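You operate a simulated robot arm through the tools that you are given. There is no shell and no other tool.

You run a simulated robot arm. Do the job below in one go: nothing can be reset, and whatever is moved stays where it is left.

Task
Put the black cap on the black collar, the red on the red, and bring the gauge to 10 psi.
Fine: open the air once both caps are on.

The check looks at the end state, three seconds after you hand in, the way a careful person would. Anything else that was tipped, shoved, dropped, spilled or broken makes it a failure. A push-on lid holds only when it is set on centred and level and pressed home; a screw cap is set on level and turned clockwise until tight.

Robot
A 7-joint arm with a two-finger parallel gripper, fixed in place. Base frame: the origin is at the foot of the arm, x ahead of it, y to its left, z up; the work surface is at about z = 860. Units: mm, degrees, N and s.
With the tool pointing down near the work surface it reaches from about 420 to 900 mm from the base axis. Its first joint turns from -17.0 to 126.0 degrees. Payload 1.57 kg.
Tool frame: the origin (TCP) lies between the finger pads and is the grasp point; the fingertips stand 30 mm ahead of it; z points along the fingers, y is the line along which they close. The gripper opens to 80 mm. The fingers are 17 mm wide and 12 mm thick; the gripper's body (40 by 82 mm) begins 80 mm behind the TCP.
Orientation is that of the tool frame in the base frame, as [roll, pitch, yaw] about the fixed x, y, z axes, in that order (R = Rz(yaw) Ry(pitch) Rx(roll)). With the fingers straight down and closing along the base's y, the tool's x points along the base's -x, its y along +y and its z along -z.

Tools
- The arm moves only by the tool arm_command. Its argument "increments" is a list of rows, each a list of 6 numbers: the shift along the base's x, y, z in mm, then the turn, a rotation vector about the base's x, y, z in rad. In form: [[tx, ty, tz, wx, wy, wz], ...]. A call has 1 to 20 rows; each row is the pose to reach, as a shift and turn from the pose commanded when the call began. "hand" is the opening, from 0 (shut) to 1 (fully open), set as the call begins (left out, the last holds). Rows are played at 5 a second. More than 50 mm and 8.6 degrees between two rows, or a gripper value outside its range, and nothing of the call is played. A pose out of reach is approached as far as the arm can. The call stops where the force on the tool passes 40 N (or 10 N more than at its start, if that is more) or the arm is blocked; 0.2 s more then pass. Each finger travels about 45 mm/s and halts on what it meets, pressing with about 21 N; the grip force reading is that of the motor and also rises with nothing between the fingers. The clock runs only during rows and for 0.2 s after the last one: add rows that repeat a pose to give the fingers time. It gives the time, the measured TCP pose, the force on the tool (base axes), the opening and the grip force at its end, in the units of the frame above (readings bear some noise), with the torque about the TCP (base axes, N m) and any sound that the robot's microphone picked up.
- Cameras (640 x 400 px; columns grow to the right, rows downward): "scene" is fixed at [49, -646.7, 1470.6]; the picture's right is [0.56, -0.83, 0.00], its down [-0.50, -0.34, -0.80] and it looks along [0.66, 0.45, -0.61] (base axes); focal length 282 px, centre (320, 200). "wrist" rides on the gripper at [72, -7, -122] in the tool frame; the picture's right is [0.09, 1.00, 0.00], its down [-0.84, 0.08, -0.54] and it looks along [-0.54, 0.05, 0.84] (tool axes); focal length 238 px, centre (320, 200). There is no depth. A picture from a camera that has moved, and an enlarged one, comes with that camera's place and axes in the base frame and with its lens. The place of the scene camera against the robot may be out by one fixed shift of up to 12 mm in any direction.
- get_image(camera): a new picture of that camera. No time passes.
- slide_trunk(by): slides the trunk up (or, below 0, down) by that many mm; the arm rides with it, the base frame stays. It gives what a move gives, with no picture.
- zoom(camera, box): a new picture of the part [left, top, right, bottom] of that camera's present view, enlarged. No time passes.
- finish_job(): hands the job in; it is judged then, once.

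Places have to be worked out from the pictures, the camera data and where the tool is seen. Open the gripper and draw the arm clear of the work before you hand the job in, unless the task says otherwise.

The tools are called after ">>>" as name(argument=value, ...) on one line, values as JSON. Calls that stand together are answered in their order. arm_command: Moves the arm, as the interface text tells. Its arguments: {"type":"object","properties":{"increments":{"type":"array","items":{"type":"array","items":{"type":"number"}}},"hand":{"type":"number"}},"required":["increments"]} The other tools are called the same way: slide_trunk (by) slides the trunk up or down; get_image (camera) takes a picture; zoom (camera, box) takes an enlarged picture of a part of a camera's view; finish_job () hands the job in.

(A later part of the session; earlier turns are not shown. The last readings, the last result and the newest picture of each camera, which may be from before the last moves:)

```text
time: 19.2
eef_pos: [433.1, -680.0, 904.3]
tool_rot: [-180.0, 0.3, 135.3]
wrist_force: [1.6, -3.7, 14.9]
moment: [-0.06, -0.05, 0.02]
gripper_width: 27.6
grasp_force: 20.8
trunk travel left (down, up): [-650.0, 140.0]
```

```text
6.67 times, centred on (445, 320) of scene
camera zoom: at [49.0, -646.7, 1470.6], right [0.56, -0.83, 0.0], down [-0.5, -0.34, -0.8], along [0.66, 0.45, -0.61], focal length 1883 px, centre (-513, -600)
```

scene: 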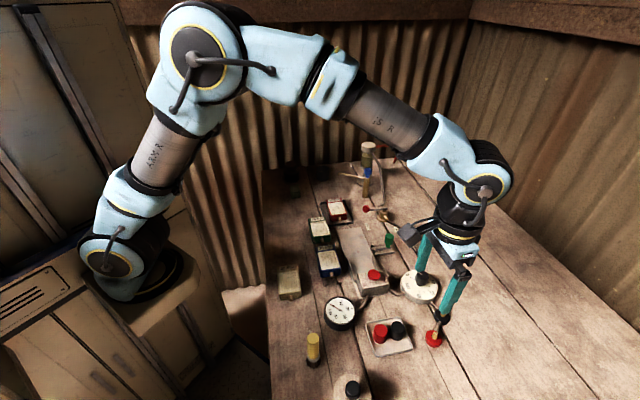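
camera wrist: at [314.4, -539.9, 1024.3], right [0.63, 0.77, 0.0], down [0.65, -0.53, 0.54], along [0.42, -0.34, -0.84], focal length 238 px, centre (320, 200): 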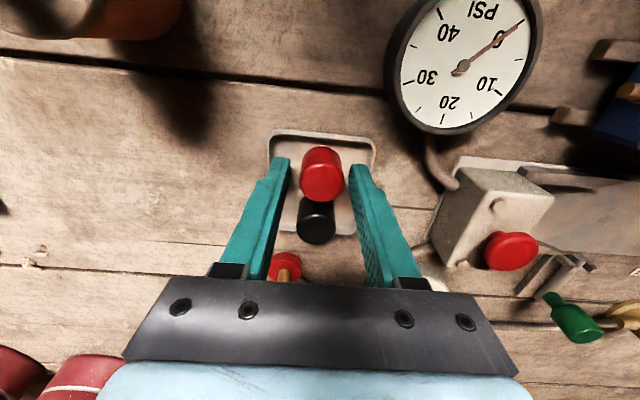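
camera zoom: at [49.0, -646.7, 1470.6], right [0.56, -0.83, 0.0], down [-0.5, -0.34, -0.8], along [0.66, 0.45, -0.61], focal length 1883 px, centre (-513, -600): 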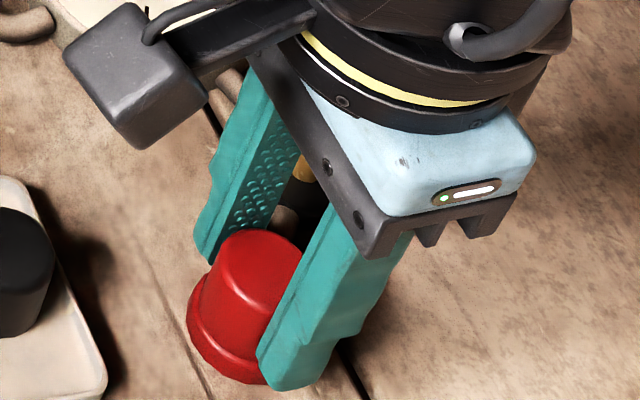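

The cap met a seat (15 N) and the fingers began to slide on it. I'll release, rise, and look; then press it home from above with closed fingertips.

>>> arm_command(increments=[[0, 0, 2, 0, 0, 0], [0, 0, 2, 0, 0, 0], [0, 0, 2, 0, 0, 0]], hand=0.5)

>>> arm_command(increments=[[0, 0, 15, 0, 0, 0], [0, 0, 35, 0, 0, 0], [0, 0, 50, 0, 0, 0], [0, 0, 50, 0, 0, 0]])

>>> zoom(camera="wrist", box=[260, 100, 380, 200])

>>> zoom(camera="scene", box=[415, 290, 475, 350])

```text
time: 20.0
eef_pos: [432.8, -681.1, 904.7]
tool_rot: [-180.0, -0.1, 135.5]
wrist_force: [-0.2, 0.2, 0.2]
moment: [0.0, 0.02, 0.0]
gripper_width: 40.2
grasp_force: 0.1
trunk travel left (down, up): [-650.0, 140.0]
```

```text
time: 21.0
eef_pos: [433.6, -679.4, 953.4]
tool_rot: [180.0, -0.1, 135.4]
wrist_force: [-0.2, 0.1, -1.1]
moment: [0.01, 0.0, 0.04]
gripper_width: 40.0
grasp_force: 0.0
trunk travel left (down, up): [-650.0, 140.0]
```

```text
4.00 times, centred on (320, 150) of wrist
camera zoom: at [376.2, -635.2, 1075.8], right [0.63, 0.77, 0.0], down [0.65, -0.53, 0.54], along [0.42, -0.34, -0.84], focal length 953 px, centre (320, 400)
```

zoom: 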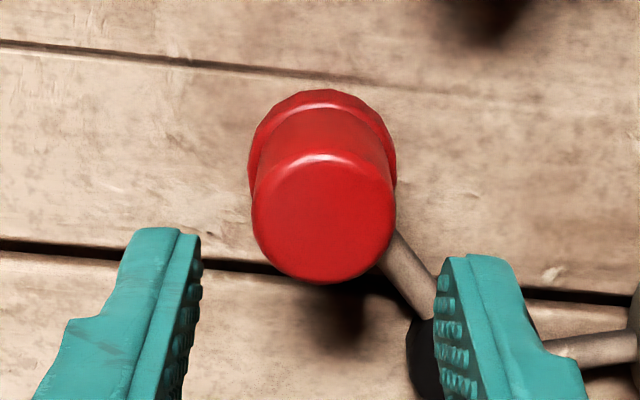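

```text
6.67 times, centred on (445, 320) of scene
camera zoom: at [49.0, -646.7, 1470.6], right [0.56, -0.83, 0.0], down [-0.5, -0.34, -0.8], along [0.66, 0.45, -0.61], focal length 1883 px, centre (-513, -600)
```

zoom: 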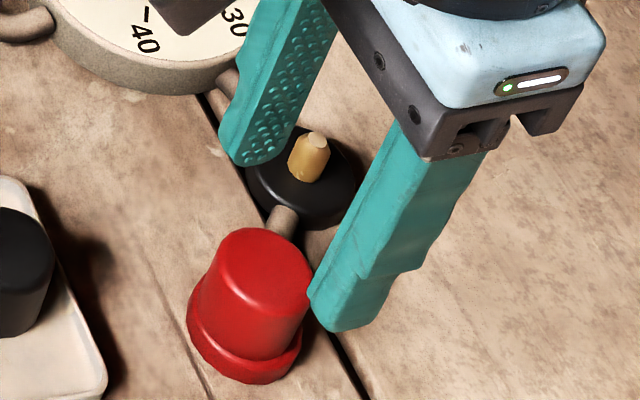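

The red cap stands on the peg, centred under the tool, top ≈ z 897. I'll close the fingers and press straight down on it with the fingertips.

>>> arm_command(increments=[[0, 0, 0, 0, 0, 0], [0, 0, 0, 0, 0, 0], [0, 0, 0, 0, 0, 0], [0, 0, -10, 0, 0, 0], [0, 0, -20, 0, 0, 0], [0, 0, -23, 0, 0, 0]], hand=0)

>>> arm_command(increments=[[0, 0, -1, 0, 0, 0], [0, 0, -2, 0, 0, 0], [0, 0, -3, 0, 0, 0], [0, 0, -4, 0, 0, 0], [0, 0, -5, 0, 0, 0], [0, 0, -6, 0, 0, 0], [0, 0, -7, 0, 0, 0], [0, 0, -8, 0, 0, 0], [0, 0, -9, 0, 0, 0], [0, 0, -10, 0, 0, 0]])

>>> zoom(camera="scene", box=[415, 290, 475, 350])

```text
time: 22.4
eef_pos: [431.7, -680.4, 930.8]
tool_rot: [-179.9, 0.0, 135.4]
wrist_force: [0.0, -0.4, 0.3]
moment: [-0.01, -0.02, -0.01]
gripper_width: 0.0
grasp_force: 21.0
trunk travel left (down, up): [-650.0, 140.0]
```

```text
time: 24.1
eef_pos: [431.7, -681.3, 928.7]
tool_rot: [-179.9, 0.5, 135.6]
wrist_force: [-2.6, 6.5, 19.5]
moment: [0.22, 0.12, 0.02]
gripper_width: 0.0
grasp_force: 21.3
trunk travel left (down, up): [-650.0, 140.0]
stopped in row 8: the force on the tool passed its limit at 42 N (the readings are from after the stop); the commanded pose is now the measured one
```

```text
6.67 times, centred on (445, 320) of scene
camera zoom: at [49.0, -646.7, 1470.6], right [0.56, -0.83, 0.0], down [-0.5, -0.34, -0.8], along [0.66, 0.45, -0.61], focal length 1883 px, centre (-513, -600)
```

zoom: 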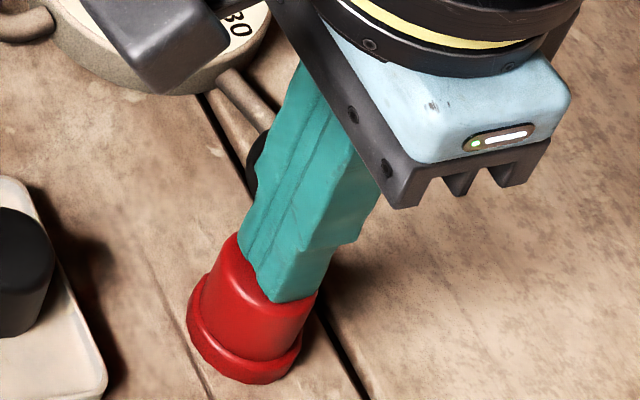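

It took 42 N without moving, top at about z 898, so it seems bottomed. I'll rise clear and inspect for any gap between cap and collar.

>>> arm_command(increments=[[0, 0, 15, 0, 0, 0], [0, 0, 40, 0, 0, 0], [0, 0, 60, 0, 0, 0], [0, 0, 60, 0, 0, 0]])

>>> zoom(camera="scene", box=[422, 320, 452, 350])

>>> zoom(camera="wrist", box=[280, 100, 360, 170])

```text
time: 25.1
eef_pos: [432.4, -681.7, 987.5]
tool_rot: [-179.8, 0.3, 135.4]
wrist_force: [0.4, 0.3, 0.1]
moment: [-0.02, -0.02, 0.0]
gripper_width: 0.1
grasp_force: 20.9
trunk travel left (down, up): [-650.0, 140.0]
```

```text
13.33 times, centred on (437, 335) of scene
camera zoom: at [49.0, -646.7, 1470.6], right [0.56, -0.83, 0.0], down [-0.5, -0.34, -0.8], along [0.66, 0.45, -0.61], focal length 3766 px, centre (-1240, -1600)
```

zoom: 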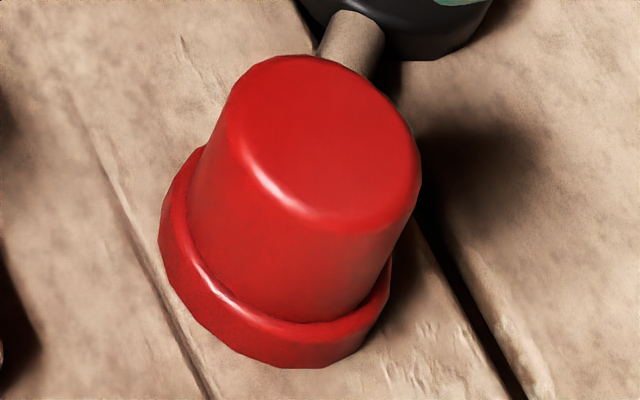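

```text
5.71 times, centred on (320, 135) of wrist
camera zoom: at [375.9, -636.0, 1109.2], right [0.63, 0.77, 0.0], down [0.65, -0.53, 0.55], along [0.42, -0.35, -0.84], focal length 1362 px, centre (320, 571)
```

zoom: 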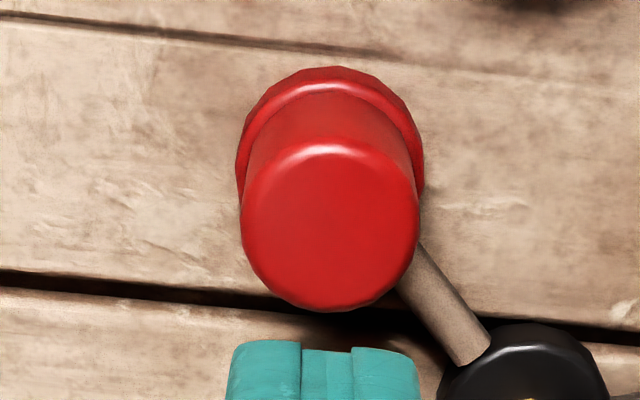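

The red cap sits flush, level and concentric on its collar. Next I open to 40 mm, correct the tiny tilt, and hover over the black peg to measure it.

>>> arm_command(increments=[[30, 0.4, 0, 0.003, 0.0005, 0], [60, 0.8, 0, 0.006, 0.001, 0], [60, 0.8, -27, 0.006, 0.001, 0], [60, 0.8, -27, 0.006, 0.001, 0], [60, 0.8, -27, 0.006, 0.001, 0]], hand=0.5)

>>> get_image(camera="wrist")

>>> zoom(camera="wrist", box=[260, 90, 380, 190])

```text
time: 26.3
eef_pos: [493.2, -681.1, 960.0]
tool_rot: [179.9, 0.0, 135.5]
wrist_force: [-0.2, 0.7, 0.0]
moment: [0.0, 0.0, 0.0]
gripper_width: 40.1
grasp_force: 0.1
trunk travel left (down, up): [-650.0, 140.0]
```

```text
taken
camera wrist: at [436.4, -635.9, 1082.8], right [0.63, 0.77, 0.0], down [0.65, -0.53, 0.54], along [0.42, -0.34, -0.84], focal length 238 px, centre (320, 200)
```

wrist: 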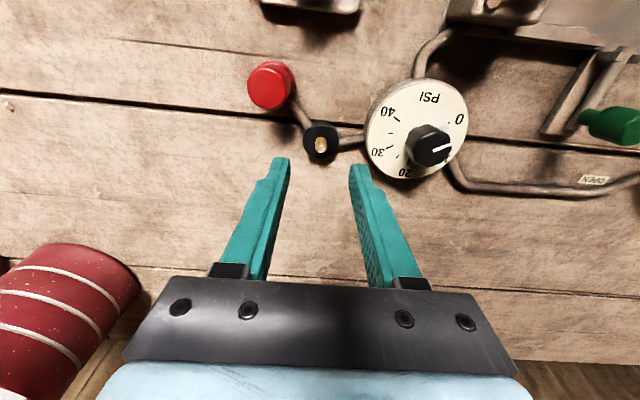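

```text
4.00 times, centred on (320, 140) of wrist
camera zoom: at [436.4, -635.9, 1082.8], right [0.63, 0.77, 0.0], down [0.65, -0.53, 0.54], along [0.42, -0.34, -0.84], focal length 953 px, centre (320, 440)
```

zoom: 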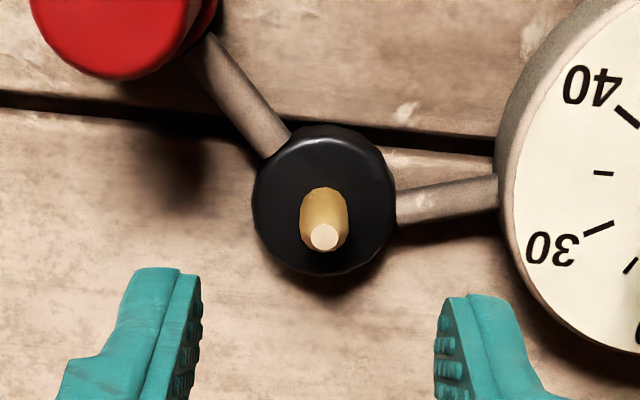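

Black peg measured at about (492.8, −681.2), same height as the red. Now I hover over the black cap to centre on it.

>>> arm_command(increments=[[-32.1, 23.6, 0, 0, 0, 0], [-64.3, 47.1, 0, 0, 0, 0], [-96.4, 70.7, 0, 0, 0, 0], [-96.4, 70.7, 0, 0, 0, 0], [-96.4, 70.7, 0, 0, 0, 0]])

>>> get_image(camera="wrist")

>>> zoom(camera="wrist", box=[260, 90, 380, 190])

```text
time: 27.5
eef_pos: [396.5, -611.0, 959.7]
tool_rot: [179.9, 0.0, 135.4]
wrist_force: [0.0, 0.2, 0.4]
moment: [-0.01, -0.01, 0.0]
gripper_width: 39.6
grasp_force: 0.1
trunk travel left (down, up): [-650.0, 140.0]
```

```text
taken
camera wrist: at [340.2, -566.0, 1081.8], right [0.63, 0.77, 0.0], down [0.65, -0.53, 0.54], along [0.42, -0.34, -0.84], focal length 238 px, centre (320, 200)
```

wrist: 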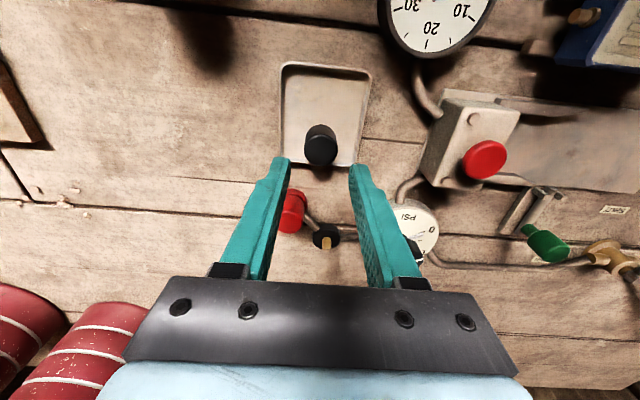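

```text
4.00 times, centred on (320, 140) of wrist
camera zoom: at [340.2, -566.0, 1081.8], right [0.63, 0.77, 0.0], down [0.65, -0.53, 0.54], along [0.42, -0.34, -0.84], focal length 953 px, centre (320, 440)
```

zoom: 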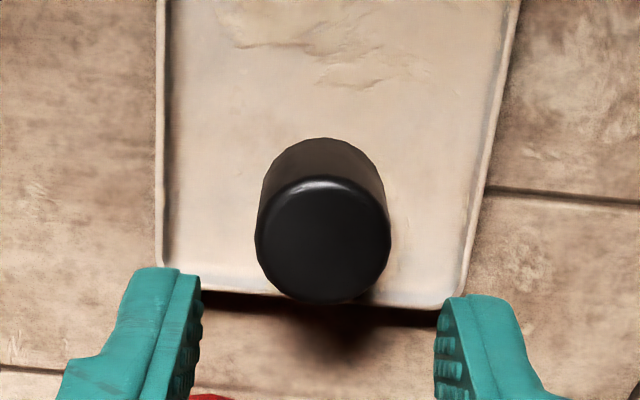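

The black cap is ~1 mm outward of the tool axis; same height as the red was. I'll correct and descend around it, then close.

>>> arm_command(increments=[[0.7, -0.7, 0, 0, 0, 0], [0.7, -0.7, -20, 0, 0, 0], [0.7, -0.7, -40, 0, 0, 0], [0.7, -0.7, -57.5, 0, 0, 0], [0.7, -0.7, -57.5, 0, 0, 0]])

>>> zoom(camera="wrist", box=[260, 100, 380, 200])

```text
time: 28.7
eef_pos: [397.4, -610.3, 901.6]
tool_rot: [180.0, 0.1, 135.4]
wrist_force: [0.0, 0.0, -0.2]
moment: [-0.02, -0.02, -0.01]
gripper_width: 39.9
grasp_force: 0.0
trunk travel left (down, up): [-650.0, 140.0]
```

```text
4.00 times, centred on (320, 150) of wrist
camera zoom: at [341.0, -565.2, 1024.3], right [0.63, 0.77, 0.0], down [0.65, -0.53, 0.54], along [0.42, -0.34, -0.84], focal length 953 px, centre (320, 400)
```

zoom: 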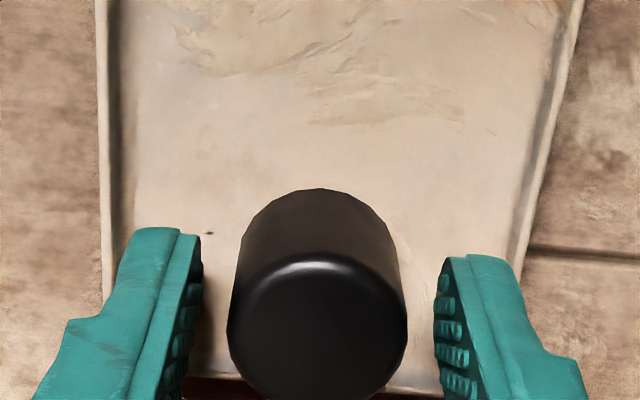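

Fingers straddle the black cap cleanly. Closing, then lifting 60 mm.

>>> arm_command(increments=[[0, 0, 0, 0, 0, 0], [0, 0, 0, 0, 0, 0], [0, 0, 0, 0, 0, 0], [0, 0, 0, 0, 0, 0]], hand=0.2)

>>> arm_command(increments=[[0, 0, 15, 0, 0, 0], [0, 0, 40, 0, 0, 0], [0, 0, 60, 0, 0, 0], [0, 0, 60, 0, 0, 0]])

>>> zoom(camera="wrist", box=[260, 120, 380, 220])

>>> zoom(camera="scene", box=[340, 250, 470, 360])

```text
time: 29.7
eef_pos: [397.3, -610.6, 901.4]
tool_rot: [-180.0, 0.0, 135.4]
wrist_force: [-0.2, 0.1, 0.0]
moment: [0.0, -0.02, 0.01]
gripper_width: 27.8
grasp_force: 20.9
trunk travel left (down, up): [-650.0, 140.0]
```

```text
time: 30.7
eef_pos: [399.3, -608.8, 963.5]
tool_rot: [179.9, 0.0, 135.5]
wrist_force: [-0.8, 0.2, -0.3]
moment: [0.01, 0.01, 0.01]
gripper_width: 27.8
grasp_force: 21.2
trunk travel left (down, up): [-650.0, 140.0]
```

```text
4.00 times, centred on (320, 170) of wrist
camera zoom: at [342.5, -564.3, 1085.8], right [0.63, 0.77, 0.0], down [0.65, -0.53, 0.54], along [0.42, -0.34, -0.84], focal length 953 px, centre (320, 320)
```

zoom: 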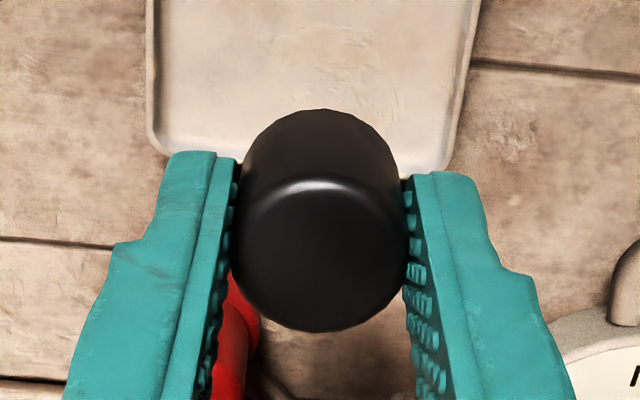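

```text
3.64 times, centred on (405, 305) of scene
camera zoom: at [49.0, -646.7, 1470.6], right [0.56, -0.83, 0.0], down [-0.5, -0.34, -0.8], along [0.66, 0.45, -0.61], focal length 1027 px, centre (11, -182)
```

zoom: 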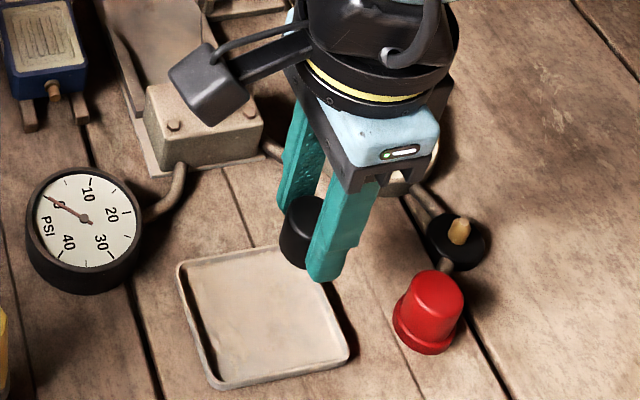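

The black cap is held level, ~1 mm outward of centre in the fingers. I'll carry it over to the black peg, allowing for that, and check alignment before lowering.

>>> arm_command(increments=[[31.2, -23.6, 0, 0, 0, 0], [62.4, -47.2, 0, 0, 0, 0], [93.5, -70.8, 0, 0, 0, 0], [93.5, -70.8, -18, 0, 0, 0], [93.5, -70.8, -18, 0, 0, 0], [93.5, -70.8, -18, 0, 0, 0]])

>>> zoom(camera="wrist", box=[260, 120, 380, 220])

>>> zoom(camera="scene", box=[415, 280, 475, 340])

```text
time: 32.1
eef_pos: [489.8, -682.2, 943.8]
tool_rot: [179.9, 0.0, 135.4]
wrist_force: [-0.7, -0.1, 0.3]
moment: [-0.01, 0.01, 0.02]
gripper_width: 27.8
grasp_force: 20.9
trunk travel left (down, up): [-650.0, 140.0]
```

```text
4.00 times, centred on (320, 170) of wrist
camera zoom: at [433.8, -637.6, 1067.2], right [0.63, 0.77, 0.0], down [0.65, -0.53, 0.54], along [0.42, -0.34, -0.84], focal length 953 px, centre (320, 320)
```

zoom: 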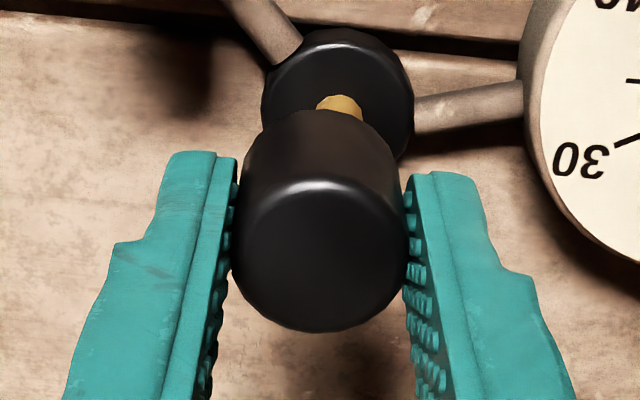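

```text
6.67 times, centred on (445, 310) of scene
camera zoom: at [49.0, -646.7, 1470.6], right [0.56, -0.83, 0.0], down [-0.5, -0.34, -0.8], along [0.66, 0.45, -0.61], focal length 1883 px, centre (-513, -533)
```

zoom: 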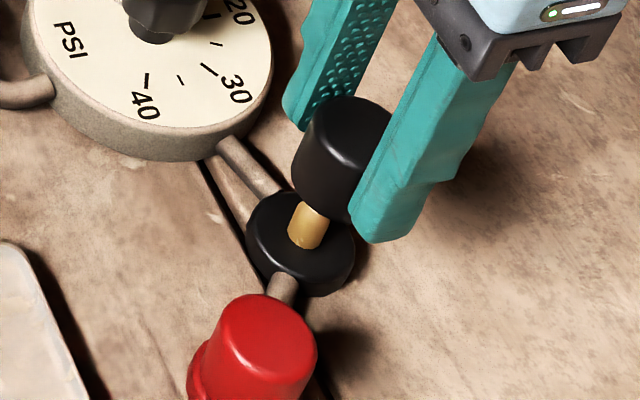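

The pose came out ~3.3 mm off sideways (picture and camera pose agree). Correcting by (+2.2, +2.4).

>>> arm_command(increments=[[2.2, 2.4, 0, 0, 0, 0], [2.2, 2.4, 0, 0, 0, 0], [2.2, 2.4, 0, 0, 0, 0]])

>>> zoom(camera="wrist", box=[260, 120, 380, 220])

```text
time: 32.9
eef_pos: [492.5, -680.3, 945.4]
tool_rot: [179.9, 0.0, 135.4]
wrist_force: [0.4, 0.5, -0.3]
moment: [-0.03, 0.02, -0.04]
gripper_width: 27.9
grasp_force: 20.2
trunk travel left (down, up): [-650.0, 140.0]
```

```text
4.00 times, centred on (320, 170) of wrist
camera zoom: at [436.3, -634.6, 1067.3], right [0.63, 0.77, 0.0], down [0.65, -0.53, 0.54], along [0.42, -0.34, -0.84], focal length 953 px, centre (320, 320)
```

zoom: 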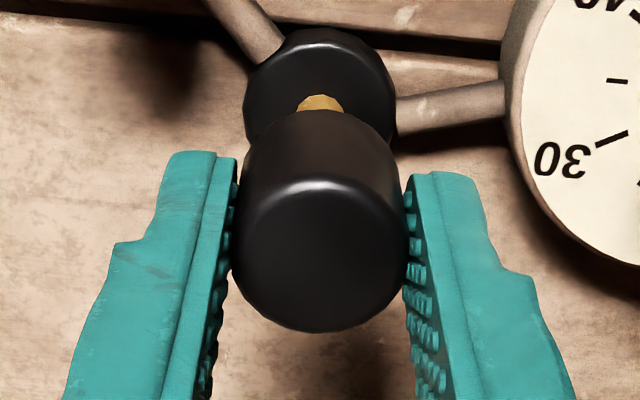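

Collar, peg and cap axes now coincide in the picture. Lowering onto the peg in small steps.

>>> arm_command(increments=[[-0.1, -0.2, -6, 0, 0, 0], [-0.1, -0.2, -12, 0, 0, 0], [-0.1, -0.2, -15, 0, 0, 0], [-0.1, -0.2, -18, 0, 0, 0], [-0.1, -0.2, -20, 0, 0, 0], [-0.1, -0.2, -22, 0, 0, 0], [-0.1, -0.2, -22, 0, 0, 0]])

>>> zoom(camera="wrist", box=[260, 120, 380, 220])

>>> zoom(camera="scene", box=[415, 280, 475, 340])

```text
time: 34.5
eef_pos: [493.2, -680.4, 922.8]
tool_rot: [179.9, 0.0, 135.4]
wrist_force: [0.0, -0.2, -0.8]
moment: [0.0, 0.0, -0.02]
gripper_width: 27.7
grasp_force: 20.9
trunk travel left (down, up): [-650.0, 140.0]
```

```text
4.00 times, centred on (320, 170) of wrist
camera zoom: at [436.4, -634.4, 1045.2], right [0.63, 0.77, 0.0], down [0.65, -0.53, 0.54], along [0.42, -0.34, -0.84], focal length 953 px, centre (320, 320)
```

zoom: 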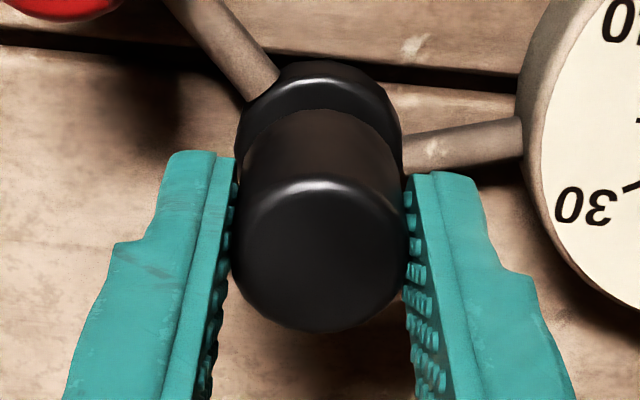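

```text
6.67 times, centred on (445, 310) of scene
camera zoom: at [49.0, -646.7, 1470.6], right [0.56, -0.83, 0.0], down [-0.5, -0.34, -0.8], along [0.66, 0.45, -0.61], focal length 1883 px, centre (-513, -533)
```

zoom: 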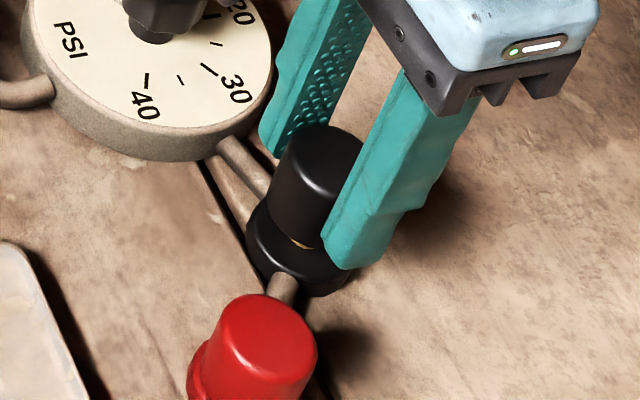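

Cap has gone over the peg tip without force. Nudging 0.5 mm sideways and lowering on to the seat.

>>> arm_command(increments=[[-0.3, -0.3, -2, 0, 0, 0], [-0.3, -0.3, -4, 0, 0, 0], [-0.3, -0.3, -6, 0, 0, 0], [-0.3, -0.3, -8, 0, 0, 0], [-0.3, -0.3, -10, 0, 0, 0], [-0.3, -0.3, -12, 0, 0, 0], [-0.3, -0.3, -14, 0, 0, 0], [-0.3, -0.3, -15, 0, 0, 0], [-0.3, -0.3, -16, 0, 0, 0], [-0.3, -0.3, -17, 0, 0, 0], [-0.3, -0.3, -17, 0, 0, 0]])

>>> zoom(camera="wrist", box=[260, 120, 380, 220])

>>> zoom(camera="scene", box=[415, 280, 475, 340])

```text
time: 36.9
eef_pos: [492.5, -679.7, 907.1]
tool_rot: [179.9, 0.2, 135.6]
wrist_force: [1.1, 1.1, 15.3]
moment: [-0.02, -0.07, 0.03]
gripper_width: 27.6
grasp_force: 20.5
trunk travel left (down, up): [-650.0, 140.0]
```

```text
4.00 times, centred on (320, 170) of wrist
camera zoom: at [436.5, -634.3, 1029.4], right [0.63, 0.77, 0.0], down [0.65, -0.53, 0.55], along [0.42, -0.34, -0.84], focal length 953 px, centre (320, 320)
```

zoom: 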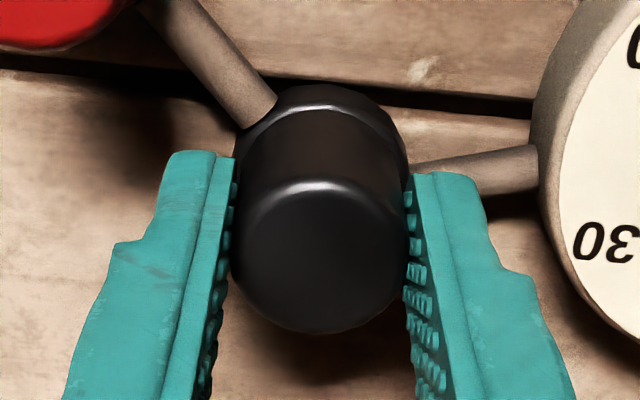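

```text
6.67 times, centred on (445, 310) of scene
camera zoom: at [49.0, -646.7, 1470.6], right [0.56, -0.83, 0.0], down [-0.5, -0.34, -0.8], along [0.66, 0.45, -0.61], focal length 1883 px, centre (-513, -533)
```

zoom: 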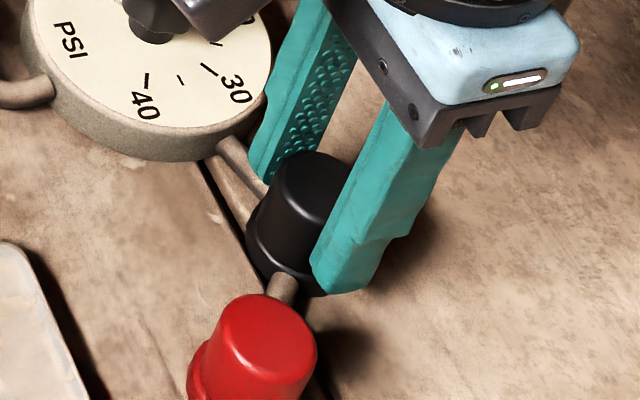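

The black cap has met its seat at 15 N, looking flush. Release with a small opening (the dial is close by), rise, then press from above with closed fingertips.

>>> arm_command(increments=[[0, 0, 1.5, 0, 0, 0], [0, 0, 1.5, 0, 0, 0], [0, 0, 1.5, 0, 0, 0]], hand=0.45)

>>> arm_command(increments=[[0, 0, 15, 0, 0, 0], [0, 0, 35, 0, 0, 0], [0, 0, 50, 0, 0, 0], [0, 0, 50, 0, 0, 0]])

>>> zoom(camera="wrist", box=[260, 100, 380, 200])

>>> zoom(camera="scene", box=[415, 280, 475, 340])

```text
time: 37.7
eef_pos: [492.7, -679.0, 906.6]
tool_rot: [179.9, 0.1, 135.4]
wrist_force: [-0.3, 0.0, -0.3]
moment: [0.0, -0.01, -0.01]
gripper_width: 35.9
grasp_force: 0.0
trunk travel left (down, up): [-650.0, 140.0]
```

```text
time: 38.7
eef_pos: [492.0, -679.9, 955.4]
tool_rot: [179.9, 0.0, 135.5]
wrist_force: [1.0, 0.3, -0.4]
moment: [0.04, 0.02, -0.01]
gripper_width: 36.3
grasp_force: 0.1
trunk travel left (down, up): [-650.0, 140.0]
```

```text
4.00 times, centred on (320, 150) of wrist
camera zoom: at [436.0, -634.2, 1079.6], right [0.63, 0.77, 0.0], down [0.65, -0.53, 0.54], along [0.42, -0.34, -0.84], focal length 953 px, centre (320, 400)
```

zoom: 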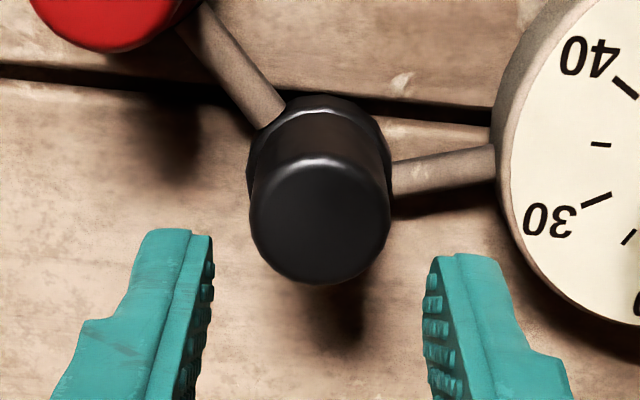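

```text
6.67 times, centred on (445, 310) of scene
camera zoom: at [49.0, -646.7, 1470.6], right [0.56, -0.83, 0.0], down [-0.5, -0.34, -0.8], along [0.66, 0.45, -0.61], focal length 1883 px, centre (-513, -533)
```

zoom: 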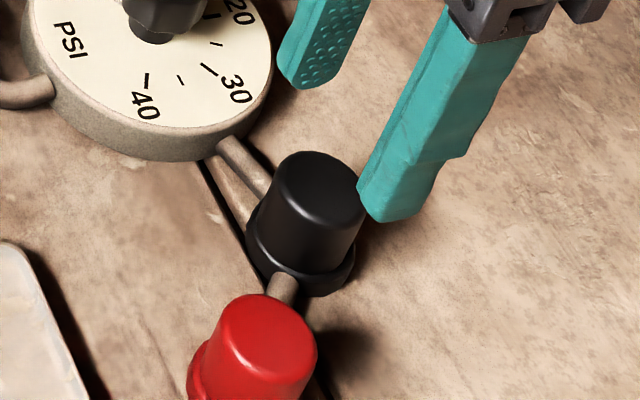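

Black cap is on its peg, level. Closing the fingers, centring on its top and pressing it home.

>>> arm_command(increments=[[0.6, -1.3, 0, 0, 0, 0], [0.6, -1.3, 0, 0, 0, 0], [0.6, -1.3, 0, 0, 0, 0], [0.6, -1.3, -12, 0, 0, 0], [0.6, -1.3, -24, 0, 0, 0], [0.6, -1.3, -26, 0, 0, 0]], hand=0)

>>> arm_command(increments=[[0, 0, -1, 0, 0, 0], [0, 0, -2, 0, 0, 0], [0, 0, -3, 0, 0, 0], [0, 0, -4, 0, 0, 0], [0, 0, -5, 0, 0, 0], [0, 0, -6, 0, 0, 0], [0, 0, -7, 0, 0, 0], [0, 0, -8, 0, 0, 0], [0, 0, -9, 0, 0, 0], [0, 0, -10, 0, 0, 0]])

>>> arm_command(increments=[[0, 0, 15, 0, 0, 0], [0, 0, 40, 0, 0, 0], [0, 0, 70, 0, 0, 0], [0, 0, 70, 0, 0, 0]])

>>> zoom(camera="scene", box=[415, 290, 465, 350])

>>> zoom(camera="wrist", box=[240, 80, 360, 180])

```text
time: 40.1
eef_pos: [494.1, -682.2, 930.4]
tool_rot: [180.0, 0.1, 135.4]
wrist_force: [-0.2, 1.0, -0.3]
moment: [-0.04, 0.0, -0.01]
gripper_width: 0.0
grasp_force: 21.4
trunk travel left (down, up): [-650.0, 140.0]
```

```text
time: 41.7
eef_pos: [493.7, -681.9, 928.8]
tool_rot: [-179.9, 0.4, 135.4]
wrist_force: [-3.0, 5.6, 16.2]
moment: [0.19, 0.15, 0.02]
gripper_width: 0.0
grasp_force: 21.3
trunk travel left (down, up): [-650.0, 140.0]
stopped in row 7: the force on the tool passed its limit at 42 N (the readings are from after the stop); the commanded pose is now the measured one
```

```text
time: 42.7
eef_pos: [494.2, -681.6, 996.5]
tool_rot: [179.9, 0.3, 135.3]
wrist_force: [-0.5, -0.5, 0.0]
moment: [0.0, -0.03, 0.0]
gripper_width: 0.3
grasp_force: 21.1
trunk travel left (down, up): [-650.0, 140.0]
```

```text
6.67 times, centred on (440, 320) of scene
camera zoom: at [49.0, -646.7, 1470.6], right [0.56, -0.83, 0.0], down [-0.5, -0.34, -0.8], along [0.66, 0.45, -0.61], focal length 1883 px, centre (-480, -600)
```

zoom: 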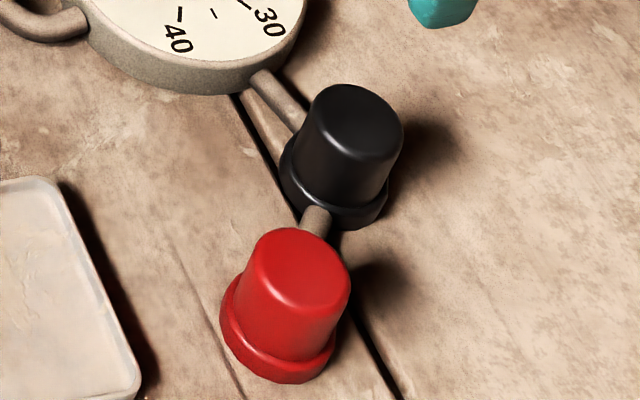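

```text
4.00 times, centred on (300, 130) of wrist
camera zoom: at [436.2, -637.1, 1119.5], right [0.63, 0.77, 0.0], down [0.65, -0.53, 0.55], along [0.42, -0.35, -0.84], focal length 953 px, centre (400, 480)
```

zoom: 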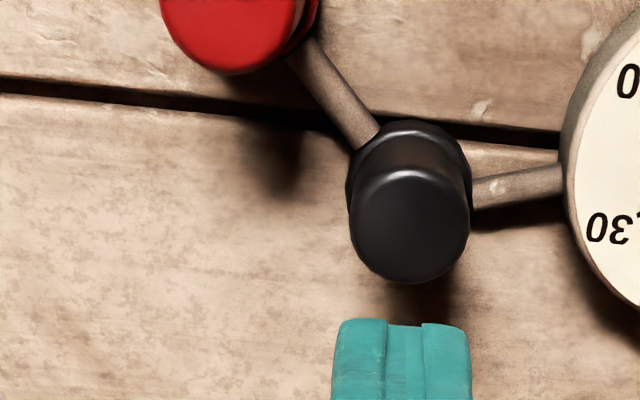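

Both caps are seated flush and level, each pressed with over 40 N. Next I move up and over toward the air valve to study the lever closely before touching it.

>>> arm_command(increments=[[0, 0, 45, 0, 0, 0], [28, 40, 55, 0, 0, 0.04], [56, 80, 55, 0, 0, 0.08], [84, 120, 55, 0, 0, 0.12], [112, 160, 55, 0, 0, 0.16], [140, 200, 55, 0, 0, 0.2], [168, 240, 55, 0, 0, 0.24], [196, 281, 55, 0, 0, 0.26], [196, 281, 55, 0, 0, 0.26]])

>>> get_image(camera="wrist")

>>> get_image(camera="scene")

```text
time: 44.7
eef_pos: [688.3, -401.4, 1050.1]
tool_rot: [179.9, 0.4, 150.3]
wrist_force: [0.8, 0.2, -0.1]
moment: [-0.01, -0.02, -0.03]
gripper_width: 0.0
grasp_force: 20.6
trunk travel left (down, up): [-650.0, 140.0]
```

```text
taken
camera wrist: at [622.0, -371.7, 1172.8], right [0.41, 0.91, 0.0], down [0.76, -0.35, 0.55], along [0.5, -0.23, -0.84], focal length 238 px, centre (320, 200)
```

wrist: 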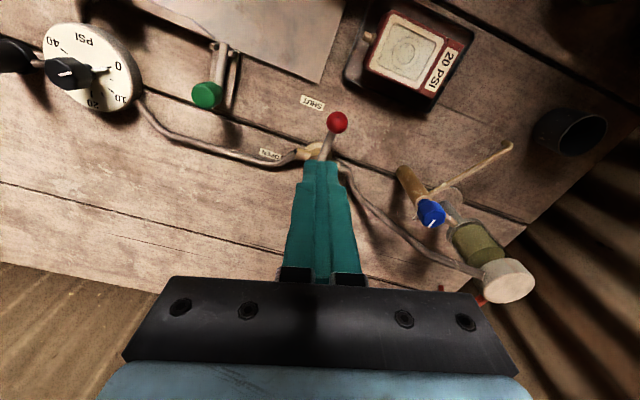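

```text
taken
```

scene: 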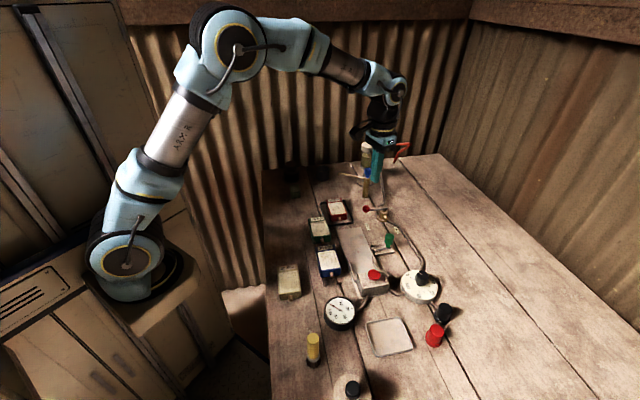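

Zooming in on the lever valve and also the regulator dial from here.

>>> zoom(camera="wrist", box=[240, 80, 380, 180])

>>> zoom(camera="wrist", box=[20, 10, 150, 120])

>>> zoom(camera="scene", box=[340, 180, 420, 250])

```text
4.00 times, centred on (310, 130) of wrist
camera zoom: at [622.0, -371.7, 1172.8], right [0.41, 0.91, 0.0], down [0.76, -0.35, 0.55], along [0.5, -0.23, -0.84], focal length 953 px, centre (360, 480)
```

zoom: 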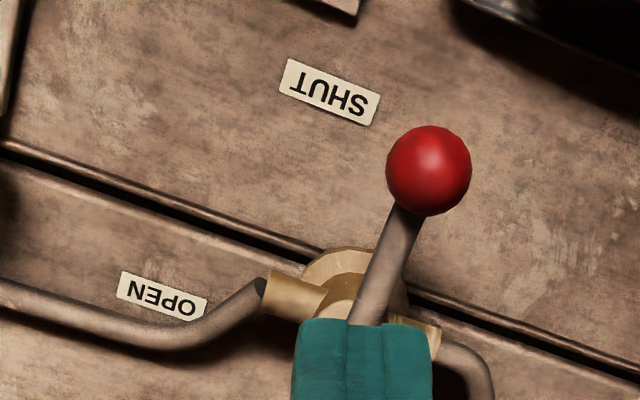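

```text
3.64 times, centred on (85, 65) of wrist
camera zoom: at [622.0, -371.7, 1172.8], right [0.41, 0.91, 0.0], down [0.76, -0.35, 0.55], along [0.5, -0.23, -0.84], focal length 867 px, centre (1174, 691)
```

zoom: 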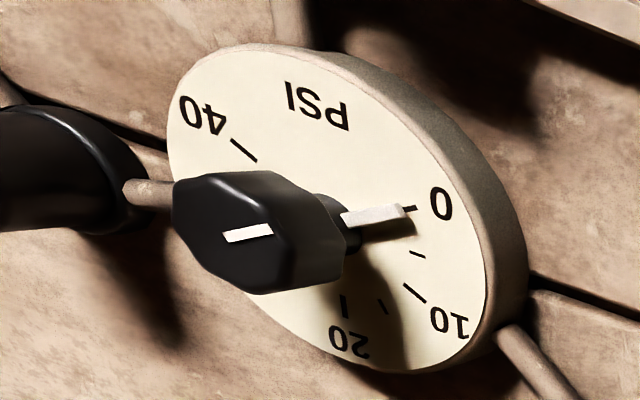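

```text
5.71 times, centred on (380, 215) of scene
camera zoom: at [49.0, -646.7, 1470.6], right [0.56, -0.83, 0.0], down [-0.5, -0.34, -0.8], along [0.66, 0.45, -0.61], focal length 1614 px, centre (-23, 114)
```

zoom: 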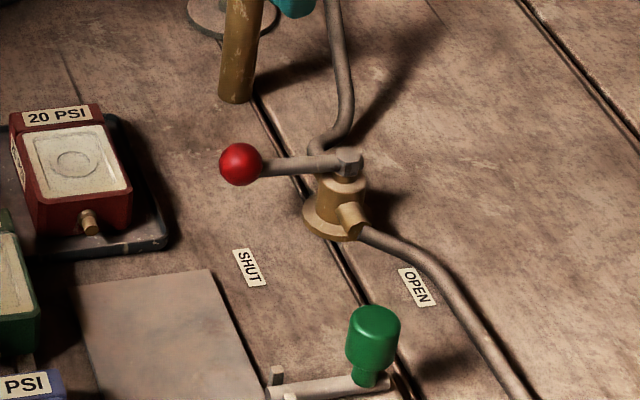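

Regulator pointer is at 0 and lever is at SHUT: pivot ≈ (731, −429), ball ≈ (694, −384, 910), pointing ~129°; OPEN is a quarter turn counter-clockwise. I'll lower the closed fingers behind the ball (on its +y side) at z ≈ 922, clear of everything, ready to push it round.

>>> arm_command(increments=[[20, 14, 0, 0.001, 0.0035, 0], [41, 28.3, 0, 0.002, 0.007, 0], [41, 28.3, -43, 0.002, 0.007, 0], [41, 28.3, -86, 0.002, 0.007, 0], [41, 28.3, -115, 0.002, 0.007, 0], [41, 28.3, -128.8, 0.002, 0.007, 0], [41, 28.3, -128.8, 0.002, 0.007, 0]])

>>> get_image(camera="wrist")

>>> zoom(camera="scene", box=[330, 150, 430, 250])

```text
time: 46.3
eef_pos: [730.3, -370.7, 921.8]
tool_rot: [-179.9, -0.1, 150.3]
wrist_force: [-0.9, 0.5, 0.2]
moment: [0.01, 0.03, 0.01]
gripper_width: 0.0
grasp_force: 20.5
trunk travel left (down, up): [-650.0, 140.0]
```

```text
taken
camera wrist: at [664.8, -341.5, 1044.7], right [0.41, 0.91, 0.0], down [0.77, -0.35, 0.54], along [0.49, -0.22, -0.84], focal length 238 px, centre (320, 200)
```

wrist: 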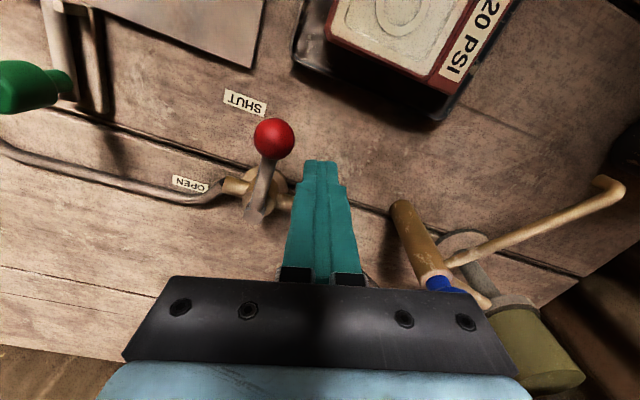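

```text
4.00 times, centred on (380, 200) of scene
camera zoom: at [49.0, -646.7, 1470.6], right [0.56, -0.83, 0.0], down [-0.5, -0.34, -0.8], along [0.66, 0.45, -0.61], focal length 1130 px, centre (80, 200)
```

zoom: 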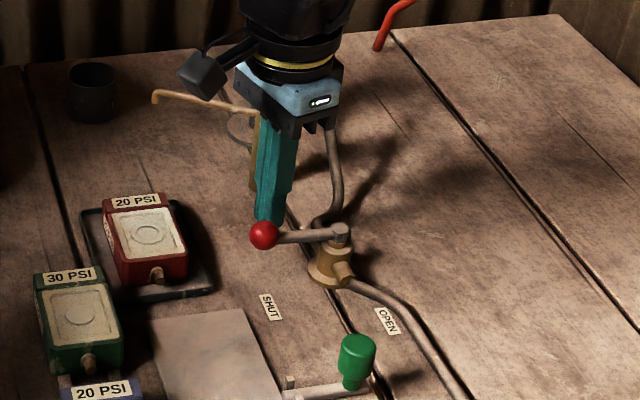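

Fingers are down behind the ball with clearance. I'll zoom to refine the pivot position from this view before pushing.

>>> zoom(camera="wrist", box=[160, 90, 360, 230])

>>> zoom(camera="scene", box=[380, 190, 430, 230])

```text
2.86 times, centred on (260, 160) of wrist
camera zoom: at [664.8, -341.5, 1044.7], right [0.41, 0.91, 0.0], down [0.77, -0.35, 0.54], along [0.49, -0.22, -0.84], focal length 681 px, centre (491, 314)
```

zoom: 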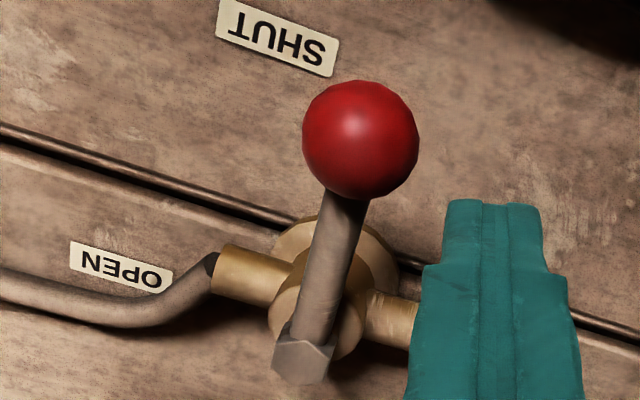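

```text
10.00 times, centred on (405, 210) of scene
camera zoom: at [49.0, -646.7, 1470.6], right [0.56, -0.83, 0.0], down [-0.5, -0.34, -0.8], along [0.66, 0.45, -0.61], focal length 2824 px, centre (-530, 100)
```

zoom: 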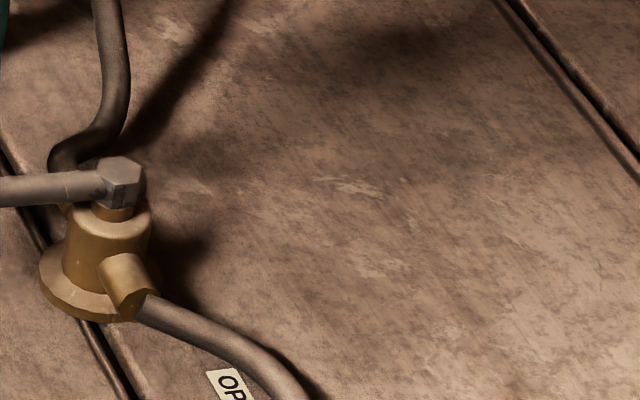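

Refined: pivot ≈ (736, −425), ball radius arm ≈ 58 mm, lever at ~136°, pipe axis at ~49°/229°. I'll push the ball along the arc counter-clockwise, first part only, and check.

>>> arm_command(increments=[[-6.4, 0.9, 0, 0, 0, 0], [-12.1, -0.6, 0, 0, 0, 0], [-17.6, -2.7, 0, 0, 0, 0], [-22.8, -5.4, 0, 0, 0, 0], [-27.7, -8.6, 0, 0, 0, 0], [-32.3, -12.3, 0, 0, 0, 0], [-36.4, -16.4, 0, 0, 0, 0], [-40.1, -21, 0, 0, 0, 0], [-43.3, -25.9, 0, 0, 0, 0]])

>>> get_image(camera="wrist")

>>> zoom(camera="scene", box=[330, 170, 430, 250])

```text
time: 48.3
eef_pos: [686.9, -397.1, 924.0]
tool_rot: [-180.0, -0.1, 150.3]
wrist_force: [0.1, -0.5, -1.4]
moment: [0.05, -0.04, -0.03]
gripper_width: 0.2
grasp_force: 21.4
trunk travel left (down, up): [-650.0, 140.0]
```

```text
taken
camera wrist: at [621.5, -369.4, 1045.5], right [0.41, 0.91, 0.0], down [0.77, -0.35, 0.54], along [0.49, -0.22, -0.84], focal length 238 px, centre (320, 200)
```

wrist: 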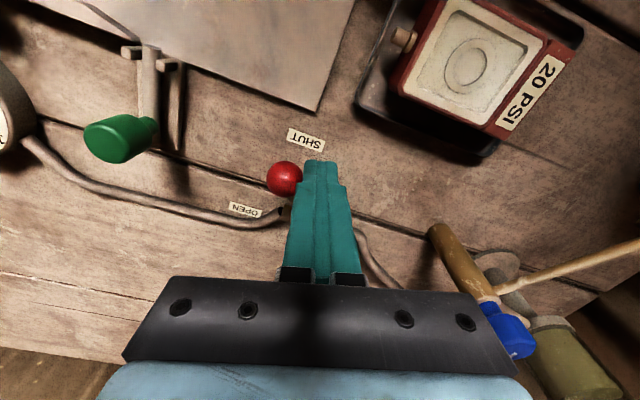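

```text
5.00 times, centred on (380, 210) of scene
camera zoom: at [49.0, -646.7, 1470.6], right [0.56, -0.83, 0.0], down [-0.5, -0.34, -0.8], along [0.66, 0.45, -0.61], focal length 1412 px, centre (20, 150)
```

zoom: 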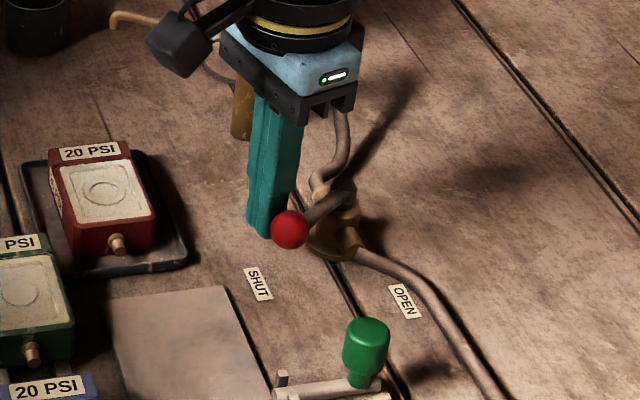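

The lever is moving freely (now ~175°) with hardly any force. Continuing the arc toward OPEN; the force limit will catch the stop.

>>> arm_command(increments=[[-3.4, -5.0, 0, 0, 0, 0], [-5.3, -10.6, 0, 0, 0, 0], [-6.6, -16.3, 0, 0, 0, 0], [-7.4, -22.1, 0, 0, 0, 0], [-7.5, -28, 0, 0, 0, 0], [-7.0, -33.8, 0, 0, 0, 0], [-5.8, -39.5, 0, 0, 0, 0], [-4.1, -45.2, 0, 0, 0, 0], [-1.8, -50.6, 0, 0, 0, 0]])

>>> get_image(camera="wrist")

>>> zoom(camera="scene", box=[330, 170, 430, 250])

>>> zoom(camera="scene", box=[310, 280, 370, 340])

```text
time: 50.3
eef_pos: [685.8, -449.6, 922.2]
tool_rot: [-179.8, -0.2, 150.3]
wrist_force: [0.0, -0.8, -0.9]
moment: [-0.01, -0.01, 0.04]
gripper_width: 0.0
grasp_force: 20.7
trunk travel left (down, up): [-650.0, 140.0]
```

```text
taken
camera wrist: at [619.6, -419.9, 1045.6], right [0.41, 0.91, 0.0], down [0.77, -0.35, 0.54], along [0.49, -0.22, -0.84], focal length 238 px, centre (320, 200)
```

wrist: 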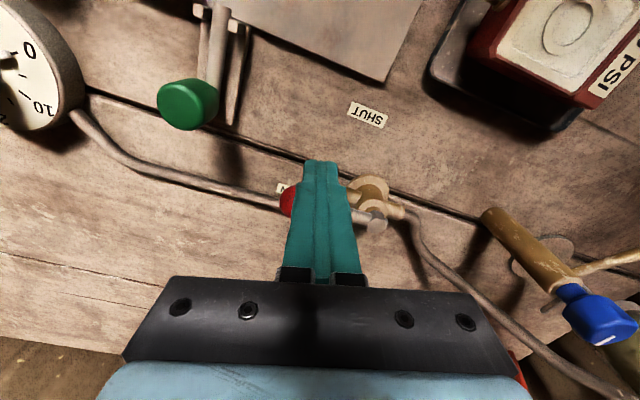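

```text
5.00 times, centred on (380, 210) of scene
camera zoom: at [49.0, -646.7, 1470.6], right [0.56, -0.83, 0.0], down [-0.5, -0.34, -0.8], along [0.66, 0.45, -0.61], focal length 1412 px, centre (20, 150)
```

zoom: 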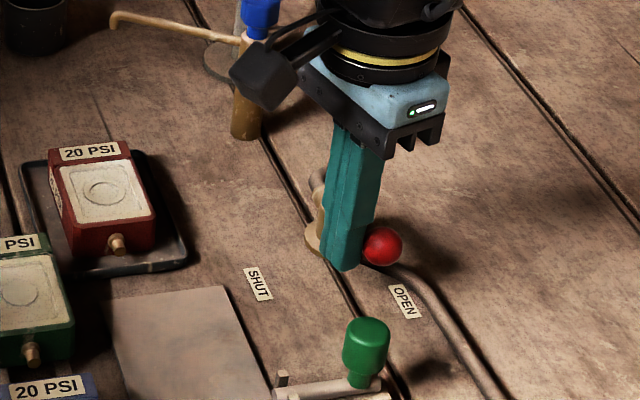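

```text
6.67 times, centred on (340, 310) of scene
camera zoom: at [49.0, -646.7, 1470.6], right [0.56, -0.83, 0.0], down [-0.5, -0.34, -0.8], along [0.66, 0.45, -0.61], focal length 1883 px, centre (187, -533)
```

zoom: 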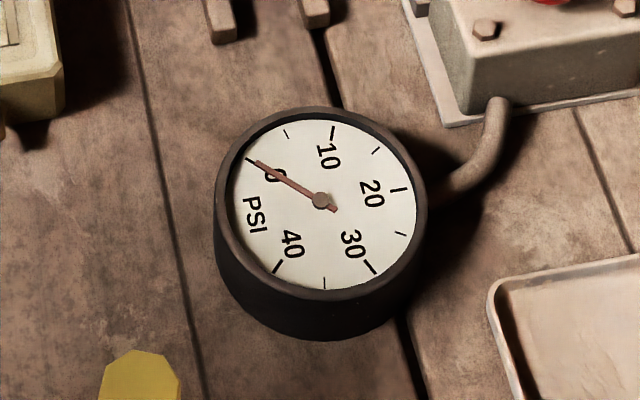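

The lever is now about parallel with the pipe at OPEN (~228°) with no stop felt. I'll nudge a few degrees more to find the end stop.

>>> arm_command(increments=[[1.4, -2.6, 0, 0, 0, 0], [2.9, -5.2, 0, 0, 0, 0], [2.9, -5.2, 0, 0, 0, 0]])

>>> zoom(camera="scene", box=[360, 190, 430, 250])

>>> zoom(camera="wrist", box=[240, 150, 440, 250])

```text
time: 51.1
eef_pos: [686.6, -451.1, 923.7]
tool_rot: [180.0, -0.2, 150.4]
wrist_force: [-18.6, 21.6, 2.5]
moment: [0.27, 0.26, -0.23]
gripper_width: 0.0
grasp_force: 21.0
trunk travel left (down, up): [-650.0, 140.0]
```

```text
6.67 times, centred on (395, 220) of scene
camera zoom: at [49.0, -646.7, 1470.6], right [0.56, -0.83, 0.0], down [-0.5, -0.34, -0.8], along [0.66, 0.45, -0.61], focal length 1883 px, centre (-180, 67)
```

zoom: 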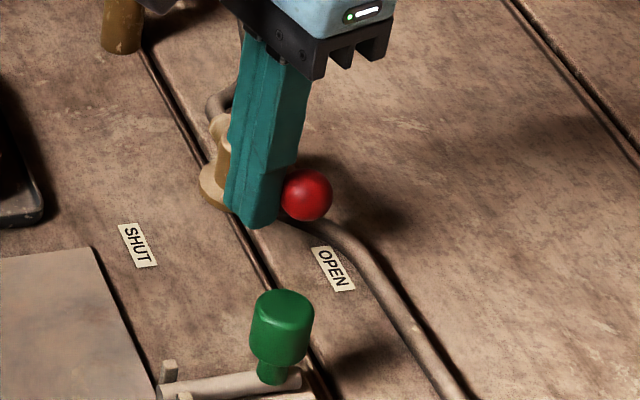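

```text
3.20 times, centred on (340, 200) of wrist
camera zoom: at [621.2, -422.2, 1045.8], right [0.41, 0.91, 0.0], down [0.77, -0.35, 0.54], along [0.49, -0.22, -0.84], focal length 763 px, centre (256, 200)
```

zoom: 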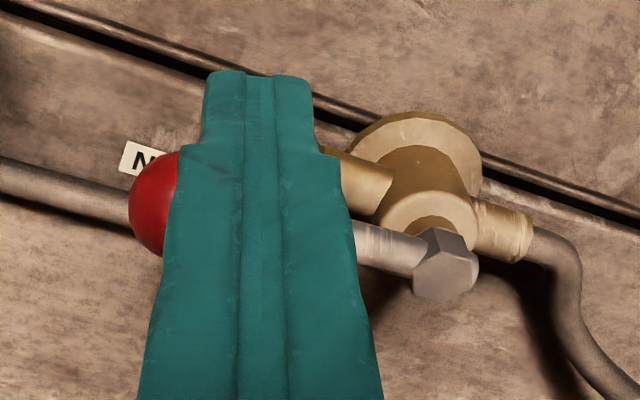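

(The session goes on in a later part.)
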